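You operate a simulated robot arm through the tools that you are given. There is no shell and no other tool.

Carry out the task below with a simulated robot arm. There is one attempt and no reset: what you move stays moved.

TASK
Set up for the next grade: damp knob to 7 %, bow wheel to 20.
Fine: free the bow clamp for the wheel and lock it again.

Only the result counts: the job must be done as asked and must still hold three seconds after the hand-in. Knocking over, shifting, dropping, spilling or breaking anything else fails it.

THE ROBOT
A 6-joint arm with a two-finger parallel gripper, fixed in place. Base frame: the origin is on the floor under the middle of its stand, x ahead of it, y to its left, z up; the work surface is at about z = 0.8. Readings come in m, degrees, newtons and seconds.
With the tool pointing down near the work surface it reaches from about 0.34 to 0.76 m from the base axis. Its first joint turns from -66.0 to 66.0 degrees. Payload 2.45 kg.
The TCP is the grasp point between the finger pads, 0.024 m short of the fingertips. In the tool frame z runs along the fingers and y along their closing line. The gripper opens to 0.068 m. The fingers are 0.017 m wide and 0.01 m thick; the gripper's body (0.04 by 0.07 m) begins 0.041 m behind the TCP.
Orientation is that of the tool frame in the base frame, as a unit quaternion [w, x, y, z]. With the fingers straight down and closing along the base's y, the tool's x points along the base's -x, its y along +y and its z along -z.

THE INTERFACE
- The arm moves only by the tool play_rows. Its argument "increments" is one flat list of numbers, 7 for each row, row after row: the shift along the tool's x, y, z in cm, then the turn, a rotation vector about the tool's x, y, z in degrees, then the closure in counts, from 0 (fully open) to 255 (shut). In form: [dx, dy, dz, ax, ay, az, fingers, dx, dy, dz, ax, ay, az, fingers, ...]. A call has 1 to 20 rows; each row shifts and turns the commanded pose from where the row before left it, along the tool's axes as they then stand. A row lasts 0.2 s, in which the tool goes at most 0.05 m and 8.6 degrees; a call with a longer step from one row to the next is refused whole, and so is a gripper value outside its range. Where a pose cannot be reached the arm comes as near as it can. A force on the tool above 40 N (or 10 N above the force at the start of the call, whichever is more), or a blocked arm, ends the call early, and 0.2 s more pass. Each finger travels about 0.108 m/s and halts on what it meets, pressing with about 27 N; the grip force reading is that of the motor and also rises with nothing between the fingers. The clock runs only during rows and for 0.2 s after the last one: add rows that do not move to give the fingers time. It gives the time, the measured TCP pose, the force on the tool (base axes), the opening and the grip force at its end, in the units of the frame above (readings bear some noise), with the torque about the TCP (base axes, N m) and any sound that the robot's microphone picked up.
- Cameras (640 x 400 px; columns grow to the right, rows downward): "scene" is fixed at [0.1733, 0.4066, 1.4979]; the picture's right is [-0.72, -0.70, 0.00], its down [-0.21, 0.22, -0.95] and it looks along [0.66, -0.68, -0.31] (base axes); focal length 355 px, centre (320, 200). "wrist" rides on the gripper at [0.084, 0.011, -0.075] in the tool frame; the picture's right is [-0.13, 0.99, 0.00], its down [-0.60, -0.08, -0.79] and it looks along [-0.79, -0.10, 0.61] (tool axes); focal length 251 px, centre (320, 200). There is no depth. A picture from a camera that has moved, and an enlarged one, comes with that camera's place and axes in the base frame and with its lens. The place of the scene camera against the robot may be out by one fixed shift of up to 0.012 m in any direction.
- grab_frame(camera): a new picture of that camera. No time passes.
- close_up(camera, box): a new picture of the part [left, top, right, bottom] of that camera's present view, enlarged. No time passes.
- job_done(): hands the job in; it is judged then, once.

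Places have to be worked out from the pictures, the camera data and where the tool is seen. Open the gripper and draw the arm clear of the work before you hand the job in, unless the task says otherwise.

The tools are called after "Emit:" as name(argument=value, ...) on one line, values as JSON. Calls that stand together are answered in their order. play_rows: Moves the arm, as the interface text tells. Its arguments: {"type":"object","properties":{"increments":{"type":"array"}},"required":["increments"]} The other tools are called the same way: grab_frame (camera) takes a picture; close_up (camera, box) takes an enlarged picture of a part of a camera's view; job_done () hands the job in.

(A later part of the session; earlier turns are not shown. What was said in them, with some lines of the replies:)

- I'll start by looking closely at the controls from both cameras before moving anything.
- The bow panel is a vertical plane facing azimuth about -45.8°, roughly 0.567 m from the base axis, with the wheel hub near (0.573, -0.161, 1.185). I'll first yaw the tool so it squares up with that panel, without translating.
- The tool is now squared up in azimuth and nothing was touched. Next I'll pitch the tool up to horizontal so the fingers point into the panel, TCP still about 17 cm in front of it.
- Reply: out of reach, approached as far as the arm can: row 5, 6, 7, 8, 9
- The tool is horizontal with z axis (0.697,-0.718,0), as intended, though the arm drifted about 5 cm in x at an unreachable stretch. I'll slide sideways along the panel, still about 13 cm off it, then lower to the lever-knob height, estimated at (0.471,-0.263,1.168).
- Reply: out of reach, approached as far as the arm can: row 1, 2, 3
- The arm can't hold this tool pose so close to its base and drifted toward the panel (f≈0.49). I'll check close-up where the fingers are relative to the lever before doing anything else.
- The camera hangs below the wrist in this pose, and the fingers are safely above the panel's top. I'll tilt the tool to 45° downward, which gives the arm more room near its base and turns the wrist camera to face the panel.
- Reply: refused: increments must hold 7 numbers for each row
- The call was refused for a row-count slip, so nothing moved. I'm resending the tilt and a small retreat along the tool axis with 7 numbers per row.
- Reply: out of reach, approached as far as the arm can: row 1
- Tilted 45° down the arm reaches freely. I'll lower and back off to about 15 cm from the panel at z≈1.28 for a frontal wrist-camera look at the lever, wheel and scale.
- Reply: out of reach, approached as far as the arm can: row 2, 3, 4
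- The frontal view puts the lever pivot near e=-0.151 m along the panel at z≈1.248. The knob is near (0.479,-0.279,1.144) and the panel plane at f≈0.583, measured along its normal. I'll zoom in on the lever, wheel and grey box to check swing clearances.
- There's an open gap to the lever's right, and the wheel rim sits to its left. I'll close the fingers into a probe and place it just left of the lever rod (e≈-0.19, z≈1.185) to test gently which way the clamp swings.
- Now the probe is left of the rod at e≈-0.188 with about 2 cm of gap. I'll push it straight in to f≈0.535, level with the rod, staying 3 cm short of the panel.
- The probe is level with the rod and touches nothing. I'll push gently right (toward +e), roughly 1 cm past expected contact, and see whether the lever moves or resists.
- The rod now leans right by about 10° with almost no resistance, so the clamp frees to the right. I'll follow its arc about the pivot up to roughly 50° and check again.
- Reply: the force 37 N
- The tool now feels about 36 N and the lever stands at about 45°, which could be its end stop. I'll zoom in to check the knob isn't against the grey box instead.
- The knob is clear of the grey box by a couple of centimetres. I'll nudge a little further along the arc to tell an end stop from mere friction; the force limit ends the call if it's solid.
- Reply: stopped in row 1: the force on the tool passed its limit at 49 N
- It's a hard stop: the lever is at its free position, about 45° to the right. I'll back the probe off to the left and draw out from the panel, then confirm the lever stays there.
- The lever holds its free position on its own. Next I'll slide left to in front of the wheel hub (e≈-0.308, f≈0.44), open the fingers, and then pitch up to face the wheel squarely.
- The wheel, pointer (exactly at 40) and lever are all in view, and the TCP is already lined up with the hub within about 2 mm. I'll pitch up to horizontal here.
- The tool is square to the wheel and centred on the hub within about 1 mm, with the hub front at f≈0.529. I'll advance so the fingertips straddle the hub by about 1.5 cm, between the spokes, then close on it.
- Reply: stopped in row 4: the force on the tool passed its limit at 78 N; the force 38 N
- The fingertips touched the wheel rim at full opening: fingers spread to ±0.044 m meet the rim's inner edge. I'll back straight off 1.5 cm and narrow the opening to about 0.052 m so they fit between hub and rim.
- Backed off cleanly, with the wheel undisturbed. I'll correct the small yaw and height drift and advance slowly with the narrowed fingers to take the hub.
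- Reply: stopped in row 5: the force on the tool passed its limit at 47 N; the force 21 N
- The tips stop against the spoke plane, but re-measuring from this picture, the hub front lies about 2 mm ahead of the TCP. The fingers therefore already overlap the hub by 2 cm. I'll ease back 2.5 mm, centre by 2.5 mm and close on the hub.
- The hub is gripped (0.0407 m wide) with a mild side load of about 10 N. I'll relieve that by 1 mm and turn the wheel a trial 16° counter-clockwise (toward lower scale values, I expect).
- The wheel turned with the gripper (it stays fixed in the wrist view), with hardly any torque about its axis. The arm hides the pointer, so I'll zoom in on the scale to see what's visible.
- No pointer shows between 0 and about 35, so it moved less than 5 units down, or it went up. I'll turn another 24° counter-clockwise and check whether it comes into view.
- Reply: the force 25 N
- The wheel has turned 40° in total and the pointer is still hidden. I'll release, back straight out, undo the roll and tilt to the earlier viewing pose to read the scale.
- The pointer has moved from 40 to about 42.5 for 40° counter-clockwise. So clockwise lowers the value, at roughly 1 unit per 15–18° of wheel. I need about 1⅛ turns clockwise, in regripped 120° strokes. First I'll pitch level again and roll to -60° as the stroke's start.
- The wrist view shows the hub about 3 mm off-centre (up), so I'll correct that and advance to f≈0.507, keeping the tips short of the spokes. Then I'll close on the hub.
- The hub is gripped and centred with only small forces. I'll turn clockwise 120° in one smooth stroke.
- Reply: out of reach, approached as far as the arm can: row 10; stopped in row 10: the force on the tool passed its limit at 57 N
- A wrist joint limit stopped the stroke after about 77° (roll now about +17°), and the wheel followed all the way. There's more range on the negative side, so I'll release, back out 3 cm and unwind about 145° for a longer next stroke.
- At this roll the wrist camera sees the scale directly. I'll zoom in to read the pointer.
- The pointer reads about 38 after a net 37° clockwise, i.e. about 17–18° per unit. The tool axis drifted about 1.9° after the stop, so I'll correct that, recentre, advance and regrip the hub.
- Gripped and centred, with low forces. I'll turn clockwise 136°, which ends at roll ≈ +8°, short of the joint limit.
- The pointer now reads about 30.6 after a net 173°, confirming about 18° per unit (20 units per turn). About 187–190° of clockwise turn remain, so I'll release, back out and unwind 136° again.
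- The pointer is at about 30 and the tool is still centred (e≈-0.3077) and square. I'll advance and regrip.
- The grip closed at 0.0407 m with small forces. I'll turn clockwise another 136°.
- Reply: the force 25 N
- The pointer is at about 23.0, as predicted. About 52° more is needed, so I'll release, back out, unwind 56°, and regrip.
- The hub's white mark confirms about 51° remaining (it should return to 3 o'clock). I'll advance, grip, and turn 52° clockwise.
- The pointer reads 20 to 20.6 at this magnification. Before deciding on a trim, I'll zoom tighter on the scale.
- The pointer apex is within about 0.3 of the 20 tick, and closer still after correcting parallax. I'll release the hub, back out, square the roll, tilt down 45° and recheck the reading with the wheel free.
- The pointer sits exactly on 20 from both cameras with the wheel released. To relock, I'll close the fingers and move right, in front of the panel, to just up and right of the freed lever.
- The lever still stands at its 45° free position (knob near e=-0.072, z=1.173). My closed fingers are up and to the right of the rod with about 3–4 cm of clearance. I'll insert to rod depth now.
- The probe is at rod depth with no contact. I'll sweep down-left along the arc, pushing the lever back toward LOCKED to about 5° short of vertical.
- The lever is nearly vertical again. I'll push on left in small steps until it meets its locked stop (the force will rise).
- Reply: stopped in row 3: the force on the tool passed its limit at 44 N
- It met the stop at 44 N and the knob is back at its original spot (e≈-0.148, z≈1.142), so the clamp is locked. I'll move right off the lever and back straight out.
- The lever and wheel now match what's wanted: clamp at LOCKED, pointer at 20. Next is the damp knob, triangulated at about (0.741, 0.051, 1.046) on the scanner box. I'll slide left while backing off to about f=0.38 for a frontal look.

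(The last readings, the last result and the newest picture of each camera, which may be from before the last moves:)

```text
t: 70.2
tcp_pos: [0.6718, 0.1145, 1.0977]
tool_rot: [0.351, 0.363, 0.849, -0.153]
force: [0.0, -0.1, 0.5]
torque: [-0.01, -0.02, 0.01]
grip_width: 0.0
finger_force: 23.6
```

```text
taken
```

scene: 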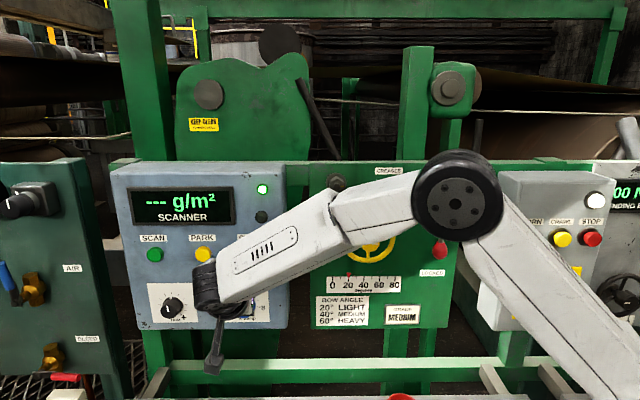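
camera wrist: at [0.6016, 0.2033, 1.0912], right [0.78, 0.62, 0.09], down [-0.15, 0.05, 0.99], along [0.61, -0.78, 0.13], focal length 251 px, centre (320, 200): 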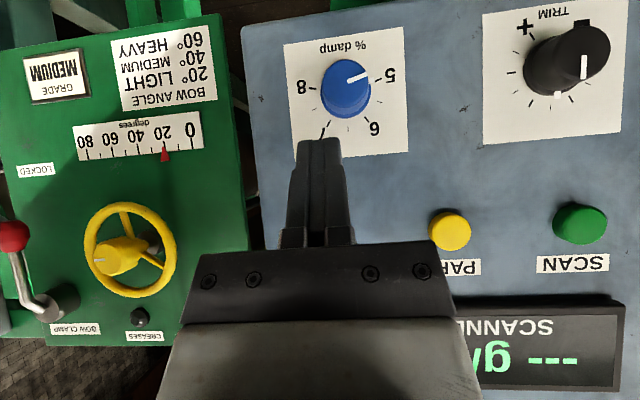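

Emit:
close_up(camera="wrist", box=[270, 20, 430, 170])

```text
2.67 times, centred on (350, 95) of wrist
camera zoom: at [0.6016, 0.2033, 1.0912], right [0.78, 0.62, 0.09], down [-0.15, 0.05, 0.99], along [0.61, -0.78, 0.13], focal length 670 px, centre (240, 480)
```

zoom: 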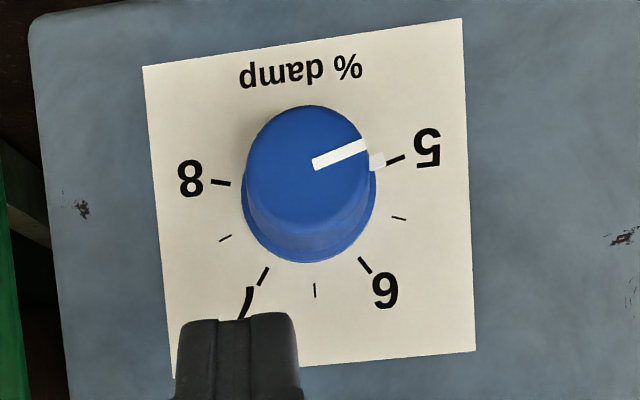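

The knob is exactly at 5, and the ticks are spaced about 70° per unit, so 7 is about 140° clockwise of here. The scanner face is parallel to the bow panel. I'll lower to the knob's height, open the fingers and pitch up to face it squarely.

Emit:
play_rows(increments=[2.37, 0.78, 2.37, 0, 0, 0, 60, 2.37, 0.78, 2.37, 0, 0, 0, 60, 0, 0, 0, 0, -7.5, 0, 60, 0, 0, 0, 0, -7.5, 0, 60, 0, 0, 0, 0, -7.5, 0, 60, 0, 0, 0, 0, -7.5, 0, 60, 0, 0, 0, 0, -7.5, 0, 60, 0, 0, 0, 0, -7.5, 0, 60, 0, 0, 0, 0, 0, 0, 60])

Emit:
grab_frame(camera="wrist")

Emit:
grab_frame(camera="scene")

```text
t: 72.2
tcp_pos: [0.6844, 0.1264, 1.0287]
tool_rot: [0.65, 0.277, 0.65, -0.28]
force: [-0.2, 0.0, -1.6]
torque: [-0.01, 0.0, 0.04]
grip_width: 0.0521
finger_force: 0.0
```

```text
taken
camera wrist: at [0.6384, 0.1873, 0.945], right [0.72, 0.68, 0.13], down [-0.6, 0.52, 0.6], along [0.35, -0.51, 0.79], focal length 251 px, centre (320, 200)
```

wrist: 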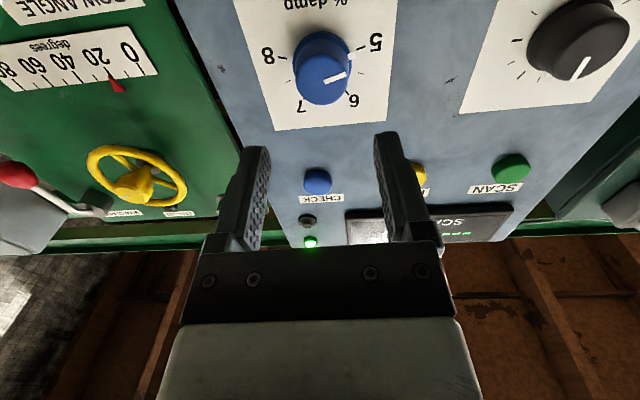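

```text
taken
```

scene: 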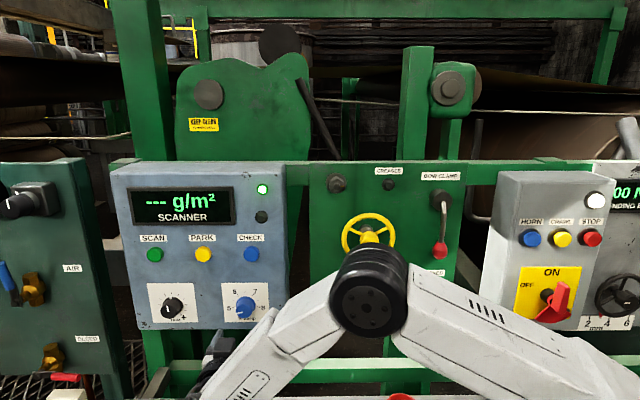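

The knob, its ticks and plate are visible from below. I'll zoom in to get its axis precisely before advancing.

Emit:
close_up(camera="wrist", box=[240, 0, 400, 130])

```text
3.08 times, centred on (320, 65) of wrist
camera zoom: at [0.6384, 0.1873, 0.945], right [0.72, 0.68, 0.13], down [-0.6, 0.52, 0.6], along [0.35, -0.51, 0.79], focal length 774 px, centre (320, 615)
```

zoom: 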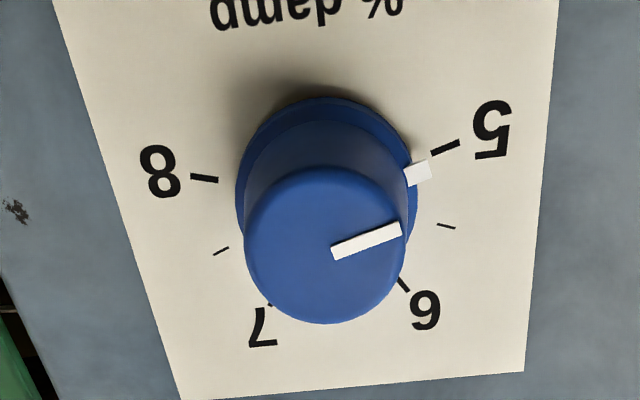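

The knob axis is at e≈-0.577, z≈1.028, with its face at f≈0.475 and the plate at f≈0.505. I'll trim the lateral offset and yaw, then unwind the roll to -128° for a single 140° clockwise stroke.

Emit:
play_rows(increments=[0, -0.18, 0, -0.5, 0, 0, 60, 0, 0, 0, 0, 0, -8, 60, 0, 0, 0, 0, 0, -8, 60, 0, 0, 0, 0, 0, -8, 60, 0, 0, 0, 0, 0, -8, 60, 0, 0, 0, 0, 0, -8, 60, 0, 0, 0, 0, 0, -8, 60, 0, 0, 0, 0, 0, -8, 60, 0, 0, 0, 0, 0, -8, 60, 0, 0, 0, 0, 0, -8, 60, 0, 0, 0, 0, 0, -8, 60, 0, 0, 0, 0, 0, -8, 60, 0, 0, 0, 0, 0, -8, 60, 0, 0, 0, 0, 0, -8, 60, 0, 0, 0, 0, 0, -8, 60, 0, 0, 0, 0, 0, -8, 60, 0, 0, 0, 0, 0, -8, 60, 0, 0, 0, 0, 0, 0, 60])

Emit:
grab_frame(camera="wrist")

Emit:
grab_frame(camera="scene")

```text
t: 76.0
tcp_pos: [0.6805, 0.1232, 1.0308]
tool_rot: [-0.035, 0.466, -0.532, 0.706]
force: [0.5, -1.1, 0.2]
torque: [0.0, 0.03, 0.01]
grip_width: 0.0519
finger_force: 0.1
```

```text
taken
camera wrist: at [0.5761, 0.1273, 1.0729], right [-0.37, -0.36, -0.86], down [-0.18, 0.93, -0.31], along [0.91, 0.04, -0.41], focal length 251 px, centre (320, 200)
```

wrist: 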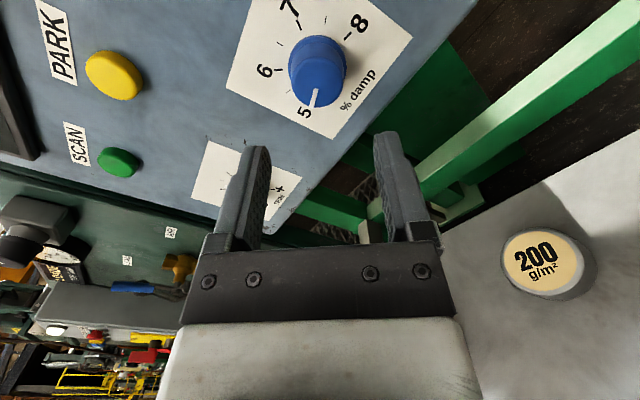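

```text
taken
```

scene: 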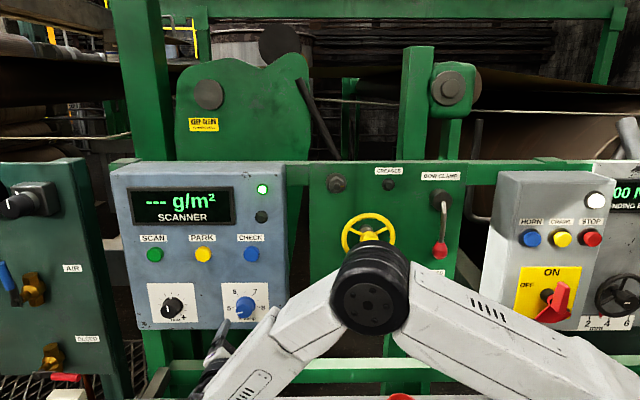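

Roll -128° reached without trouble. I'll zoom on the knob from here to verify the lateral alignment before advancing.

Emit:
close_up(camera="wrist", box=[220, 0, 420, 140])

```text
2.86 times, centred on (320, 70) of wrist
camera zoom: at [0.5761, 0.1273, 1.0729], right [-0.37, -0.36, -0.86], down [-0.18, 0.93, -0.31], along [0.91, 0.04, -0.41], focal length 718 px, centre (320, 571)
```

zoom: 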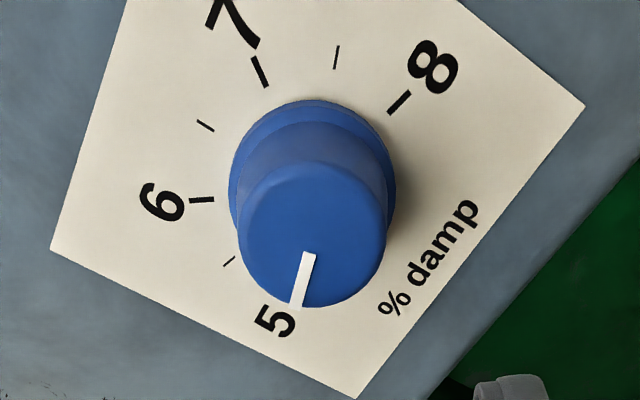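

Combining both views, the knob axis is at e≈-0.577, z≈1.029, with its face at f≈0.479. I'll shift by about 2–3 mm and advance so the fingertips straddle the knob by about 1.8 cm, about 1 cm short of the plate.

Emit:
play_rows(increments=[-0.22, -0.17, 3, 0, 0, 0, 60, 0, 0, 3, 0, 0, 0, 60, 0, 0, 1.7, 0, 0, 0, 60, 0, 0, 0.9, 0, 0, 0, 60, 0, 0, 0, 0, 0, 0, 60])

Emit:
grab_frame(camera="wrist")

```text
t: 77.2
tcp_pos: [0.7422, 0.0642, 1.0276]
tool_rot: [-0.036, 0.467, -0.531, 0.706]
force: [0.5, 0.7, -0.4]
torque: [-0.03, 0.0, 0.02]
grip_width: 0.0519
finger_force: 0.0
```

```text
taken
camera wrist: at [0.6381, 0.0685, 1.0708], right [-0.37, -0.36, -0.86], down [-0.18, 0.93, -0.31], along [0.91, 0.04, -0.41], focal length 251 px, centre (320, 200)
```

wrist: 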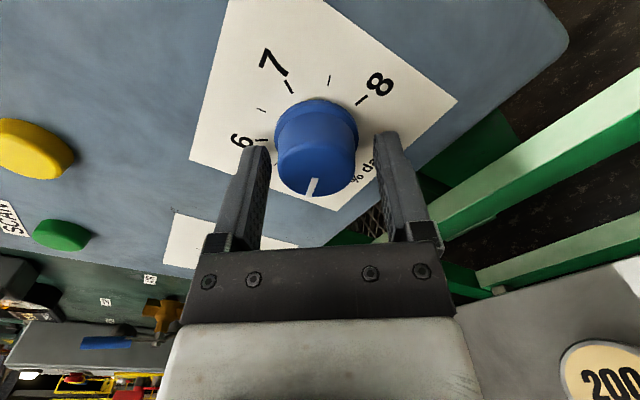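

The knob sits between the fingers, about 1.5 mm off-centre. I'll make that trim and close on the knob.

Emit:
play_rows(increments=[0.1, -0.15, 0, 0, 0, 0, 60, 0, 0, 0, 0, 0, 0, 60, 0, 0, 0, 0, 0, 0, 120, 0, 0, 0, 0, 0, 0, 160, 0, 0, 0, 0, 0, 0, 255, 0, 0, 0, 0, 0, 0, 255])

Emit:
grab_frame(camera="wrist")

```text
t: 78.6
tcp_pos: [0.7432, 0.0652, 1.0286]
tool_rot: [-0.036, 0.466, -0.532, 0.706]
force: [-4.8, -5.6, -4.7]
torque: [-0.38, -0.39, 0.66]
grip_width: 0.0378
finger_force: 44.3
```

```text
taken
camera wrist: at [0.6379, 0.0684, 1.0728], right [-0.37, -0.36, -0.86], down [-0.18, 0.93, -0.31], along [0.91, 0.04, -0.41], focal length 251 px, centre (320, 200)
```

wrist: 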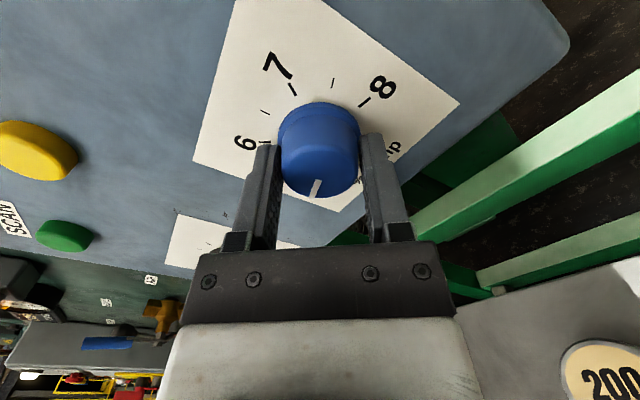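

The knob is gripped (0.0378 m) and well centred. I'll turn clockwise 40° first to check it follows smoothly.

Emit:
play_rows(increments=[0, 0, 0, 0, 0, 8, 255, 0, 0, 0, 0, 0, 8, 255, 0, 0, 0, 0, 0, 8, 255, 0, 0, 0, 0, 0, 8, 255, 0, 0, 0, 0, 0, 8, 255, 0, 0, 0, 0, 0, 0, 255])

Emit:
grab_frame(camera="wrist")

Emit:
close_up(camera="scene", box=[200, 260, 300, 350])

```text
t: 80.0
tcp_pos: [0.7425, 0.065, 1.0299]
tool_rot: [0.275, -0.256, 0.66, -0.65]
force: [-6.9, 0.9, -9.9]
torque: [-0.08, -0.11, 0.53]
grip_width: 0.0378
finger_force: 45.0
```

```text
taken
camera wrist: at [0.6301, 0.0609, 1.0163], right [0.11, 0.11, -0.99], down [-0.12, 0.99, 0.1], along [0.99, 0.11, 0.13], focal length 251 px, centre (320, 200)
```

wrist: 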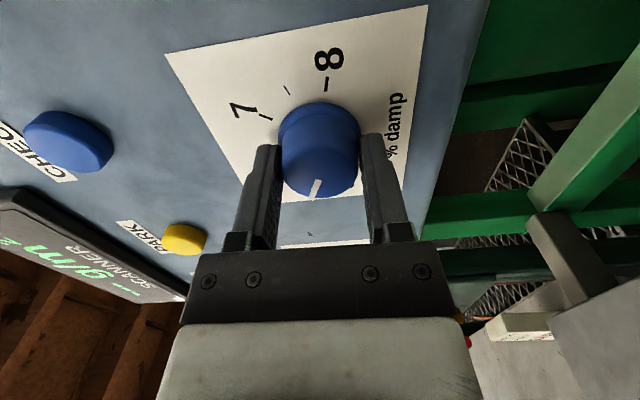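

```text
4.44 times, centred on (250, 305) of scene
camera zoom: at [0.1733, 0.4067, 1.4979], right [-0.72, -0.7, 0.0], down [-0.21, 0.22, -0.95], along [0.66, -0.68, -0.31], focal length 1579 px, centre (631, -267)
```

zoom: 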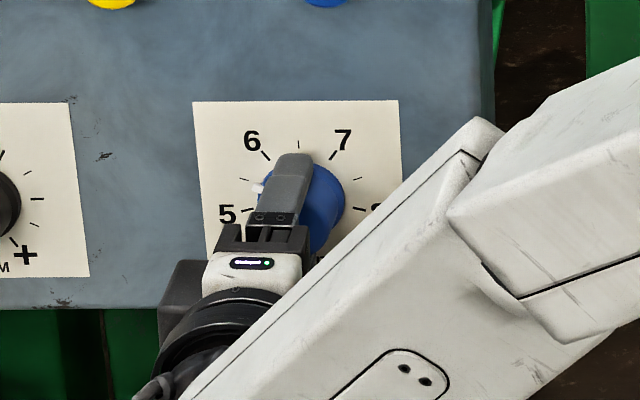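

The knob follows: the white index at its rim now sits between 5 and 6 (about 5.6), as expected for 40°. I'll turn the remaining 100°.

Emit:
play_rows(increments=[0, 0, 0, 0, 0, 8, 255, 0, 0, 0, 0, 0, 8, 255, 0, 0, 0, 0, 0, 8, 255, 0, 0, 0, 0, 0, 8, 255, 0, 0, 0, 0, 0, 8, 255, 0, 0, 0, 0, 0, 8, 255, 0, 0, 0, 0, 0, 8, 255, 0, 0, 0, 0, 0, 8, 255, 0, 0, 0, 0, 0, 8, 255, 0, 0, 0, 0, 0, 8, 255, 0, 0, 0, 0, 0, 8, 255, 0, 0, 0, 0, 0, 8, 255, 0, 0, 0, 0, 0, 4, 255, 0, 0, 0, 0, 0, 0, 255])

Emit:
close_up(camera="scene", box=[200, 260, 300, 350])

Emit:
grab_frame(camera="wrist")

```text
t: 83.0
tcp_pos: [0.7408, 0.064, 1.0311]
tool_rot: [0.676, 0.342, 0.619, -0.208]
force: [-20.8, -5.7, -0.4]
torque: [0.22, 0.24, 0.49]
grip_width: 0.0375
finger_force: 44.6
```

```text
4.44 times, centred on (250, 305) of scene
camera zoom: at [0.1726, 0.4064, 1.4981], right [-0.72, -0.7, 0.0], down [-0.21, 0.22, -0.95], along [0.66, -0.68, -0.31], focal length 1579 px, centre (631, -267)
```

zoom: 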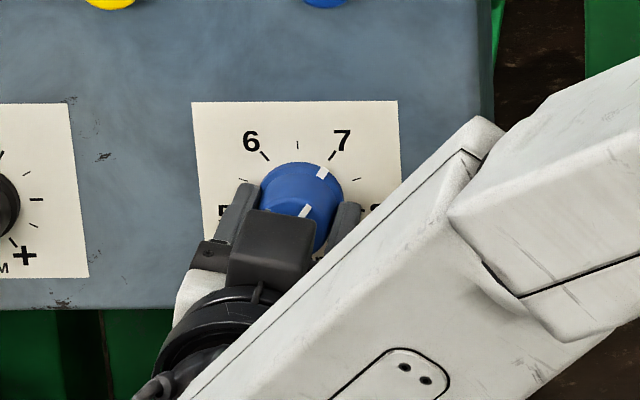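

```text
taken
camera wrist: at [0.7101, 0.1377, 0.9505], right [0.68, 0.66, 0.33], down [-0.7, 0.43, 0.57], along [0.23, -0.62, 0.75], focal length 251 px, centre (320, 200)
```

wrist: 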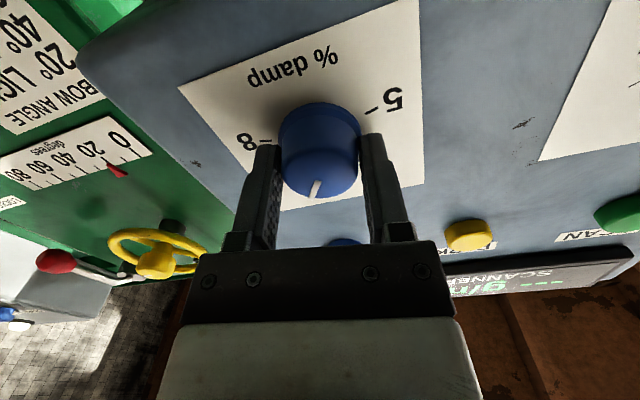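

The knob's index mark now points at the 7 tick. I'll zoom in tighter to check the alignment before letting go.

Emit:
close_up(camera="scene", box=[228, 280, 298, 320])

```text
9.14 times, centred on (263, 300) of scene
camera zoom: at [0.1726, 0.4064, 1.4981], right [-0.72, -0.7, 0.0], down [-0.21, 0.22, -0.95], along [0.66, -0.68, -0.31], focal length 3249 px, centre (841, -714)
```

zoom: 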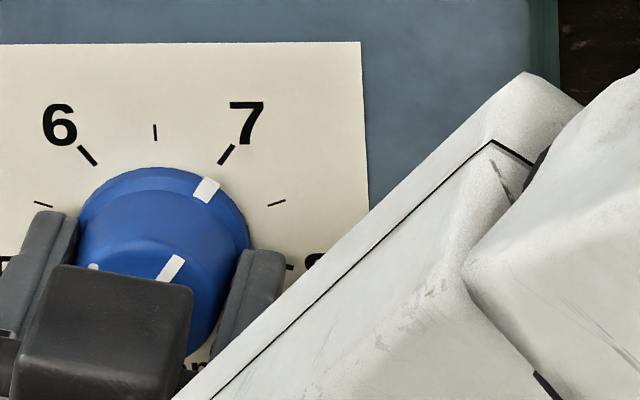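

The index lines up with the 7 tick within about 2° (about 0.03 %). I'll open the fingers and back straight out, then check the reading with the knob free.

Emit:
play_rows(increments=[0, 0, 0, 0, 0, 0, 60, 0, 0, 0, 0, 0, 0, 60, 0, 0, -3, 0, 0, 0, 60, 0, 0, -3, 0, 0, 0, 60, 0, 0, -3, 0, 0, 0, 60, 0, 0, 0, 0, 0, 0, 60])

Emit:
close_up(camera="scene", box=[218, 275, 288, 330])

Emit:
grab_frame(camera="wrist")

```text
t: 84.4
tcp_pos: [0.6791, 0.128, 1.0311]
tool_rot: [0.676, 0.342, 0.619, -0.207]
force: [0.1, 0.2, 0.3]
torque: [0.01, -0.03, -0.01]
grip_width: 0.052
finger_force: 0.0
```

```text
7.27 times, centred on (253, 302) of scene
camera zoom: at [0.1733, 0.4066, 1.4979], right [-0.72, -0.7, 0.0], down [-0.21, 0.22, -0.95], along [0.66, -0.68, -0.31], focal length 2584 px, centre (807, -546)
```

zoom: 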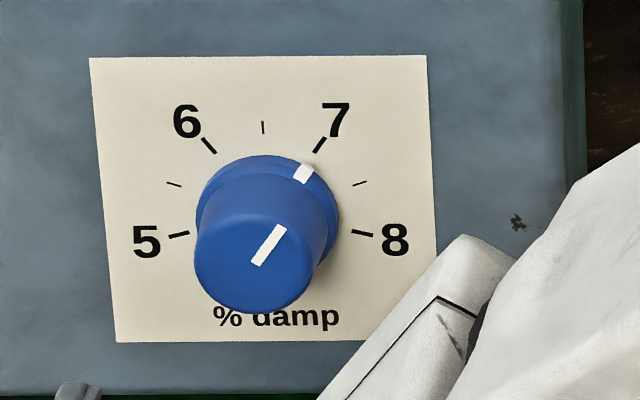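

```text
taken
camera wrist: at [0.6467, 0.2023, 0.951], right [0.68, 0.66, 0.33], down [-0.7, 0.43, 0.58], along [0.24, -0.62, 0.75], focal length 251 px, centre (320, 200)
```

wrist: 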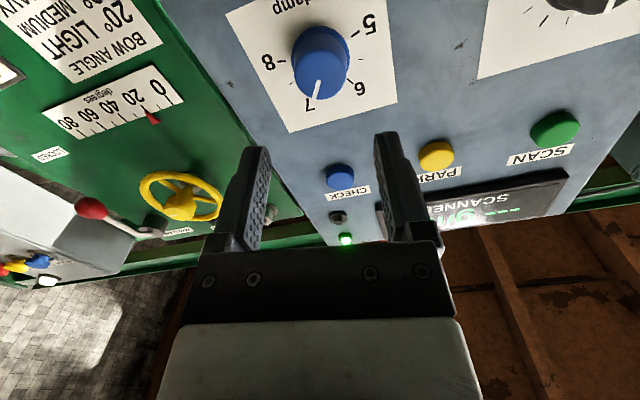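

The knob rests on 7 with the fingers off it: its face line is parallel to the 7 tick. I'll open the gripper fully and draw the arm back and up, clear of the panels.

Emit:
play_rows(increments=[0, 0, -4, 0, 0, 0, 0, 0, 0, -4, 0, 0, 0, 0, -4, 0, 0, 0, 0, 0, 0, -4, 0, 0, 0, 0, 0, 0, -4, 0, 0, 0, 0, 0, 0, -4, 0, 0, 0, 0, 0, 0, -4, 0, 0, 0, 0, 0, 0, 0, 0, 0, 0, 0, 0, 0])

Emit:
grab_frame(camera="scene")

Emit:
grab_frame(camera="wrist")

```text
t: 86.2
tcp_pos: [0.5954, 0.1562, 1.2276]
tool_rot: [0.676, 0.34, 0.62, -0.208]
force: [0.3, -0.7, 0.6]
torque: [-0.01, 0.04, 0.01]
grip_width: 0.0681
finger_force: 0.1
```

```text
taken
```

scene: 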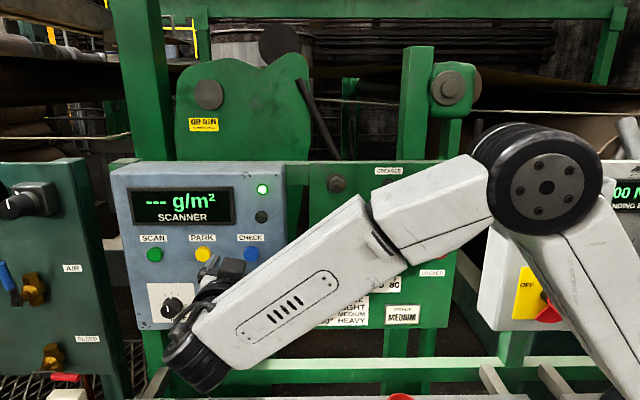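

```text
taken
camera wrist: at [0.5624, 0.2303, 1.147], right [0.68, 0.66, 0.33], down [-0.69, 0.43, 0.58], along [0.24, -0.62, 0.75], focal length 251 px, centre (320, 200)
```

wrist: 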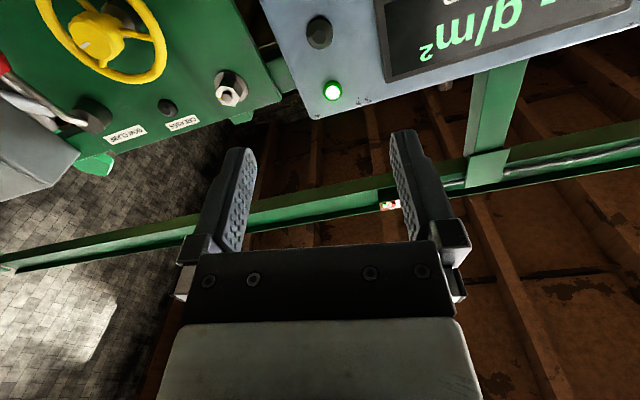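

Clear of the panels and fully open. I'll raise further and tip the tool down, so the arm stands clear and the scene camera can see every control for a last check.

Emit:
play_rows(increments=[-4, 0, 0, 0, 0, 0, 0, -4, 0, 0, 0, 0, 0, 0, -4, 0, 0, 0, 0, 0, 0, -4, 0, 0, 0, 0, 0, 0, -3, 0, 0, 0, 0, 0, 0, 0, 0, 0, 0, 8, 0, 0, 0, 0, 0, 0, 8, 0, 0, 0, 0, 0, 0, 8, 0, 0, 0, 0, 0, 0, 8, 0, 0, 0, 0, 0, 0, 8, 0, 0, 0, 0, 0, 0, 8, 0, 0, 0, 0, 0, 0, 8, 0, 0, 0, 0, 0, 0, 8, 0, 0, 0, 0, 0, 0, 8, 0, 0, 0, 0, 0, 0, 8, 0, 0, 0, 0, 0, 0, 8, 0, 0, 0, 0, 0, 0, 0, 0, 0])

Emit:
grab_frame(camera="scene")

```text
t: 89.8
tcp_pos: [0.5694, 0.1318, 1.4121]
tool_rot: [0.055, 0.389, 0.915, 0.09]
force: [0.5, 0.0, 0.0]
torque: [-0.01, -0.01, 0.01]
grip_width: 0.068
finger_force: 0.1
```

```text
taken
```

scene: 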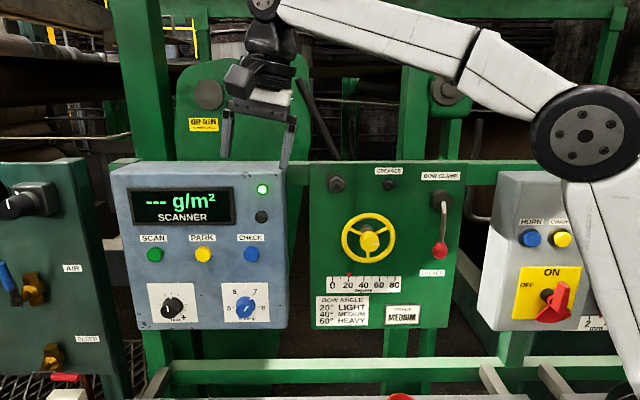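

All three controls are in plain view. I'll take final close-ups of the bow panel, the damp knob and the neighbouring controls.

Emit:
close_up(camera="scene", box=[300, 150, 480, 340])

Emit:
close_up(camera="scene", box=[110, 160, 300, 335])

Emit:
close_up(camera="scene", box=[318, 265, 410, 305])

Emit:
close_up(camera="scene", box=[218, 278, 278, 328])

```text
2.11 times, centred on (390, 245) of scene
camera zoom: at [0.1733, 0.4066, 1.4979], right [-0.72, -0.7, 0.0], down [-0.21, 0.22, -0.95], along [0.66, -0.68, -0.31], focal length 748 px, centre (173, 105)
```

zoom: 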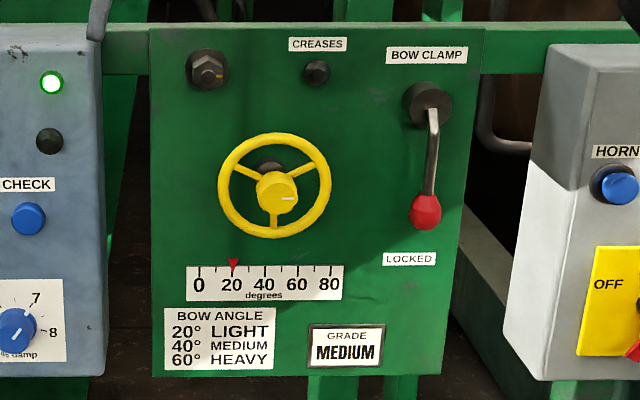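

```text
2.29 times, centred on (205, 248) of scene
camera zoom: at [0.1733, 0.4066, 1.4979], right [-0.72, -0.7, 0.0], down [-0.21, 0.22, -0.95], along [0.66, -0.68, -0.31], focal length 812 px, centre (583, 91)
```

zoom: 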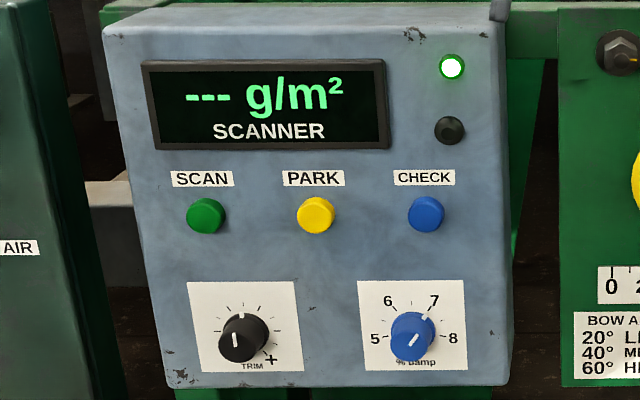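

```text
6.96 times, centred on (364, 285) of scene
camera zoom: at [0.1733, 0.4066, 1.4979], right [-0.72, -0.7, 0.0], down [-0.21, 0.22, -0.95], along [0.66, -0.68, -0.31], focal length 2472 px, centre (14, -391)
```

zoom: 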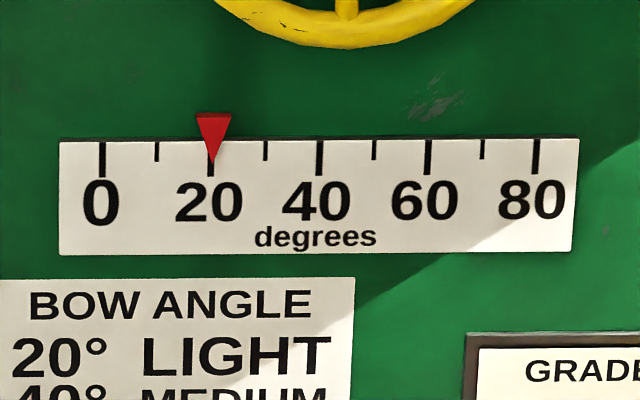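

```text
8.00 times, centred on (248, 303) of scene
camera zoom: at [0.1733, 0.4066, 1.4979], right [-0.72, -0.7, 0.0], down [-0.21, 0.22, -0.95], along [0.66, -0.68, -0.31], focal length 2843 px, centre (896, -624)
```

zoom: 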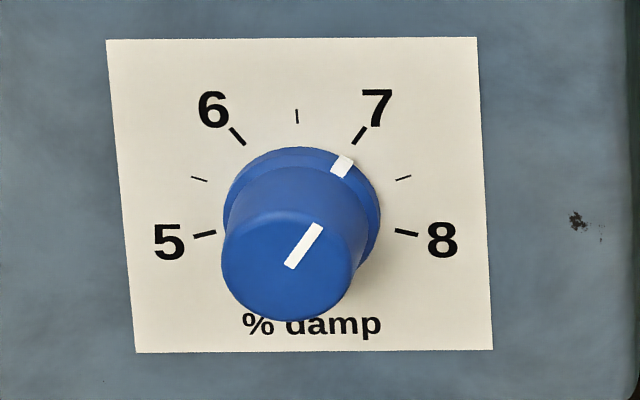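

Everything reads as asked: bow pointer on 20, clamp lever back at LOCKED where it started, damp knob on 7. The neighbouring controls are unchanged, and the gripper is open and clear. I'm handing the job in.

Emit:
job_done()

```text
The job is handed in.
```

The setup for the next grade is done and handed in:

- **Damp knob:** turned from 5 to 7 %. Its mark sits on the 7 tick, within about 2° of turn.
- **Bow wheel:** turned from 40 to 20, and the pointer sits on the 20 tick.
- **Bow clamp:** swung right to free the wheel, then pushed back until it met its stop at LOCKED. In the last picture the lever is where it was at the start.

While I was reaching for the wheel, the fingers knocked its rim once at about 78 N and a spoke at about 47 N. The last pictures show no damage to the wheel. The controls next to these three look unchanged, and the gripper is open and clear of the panels.
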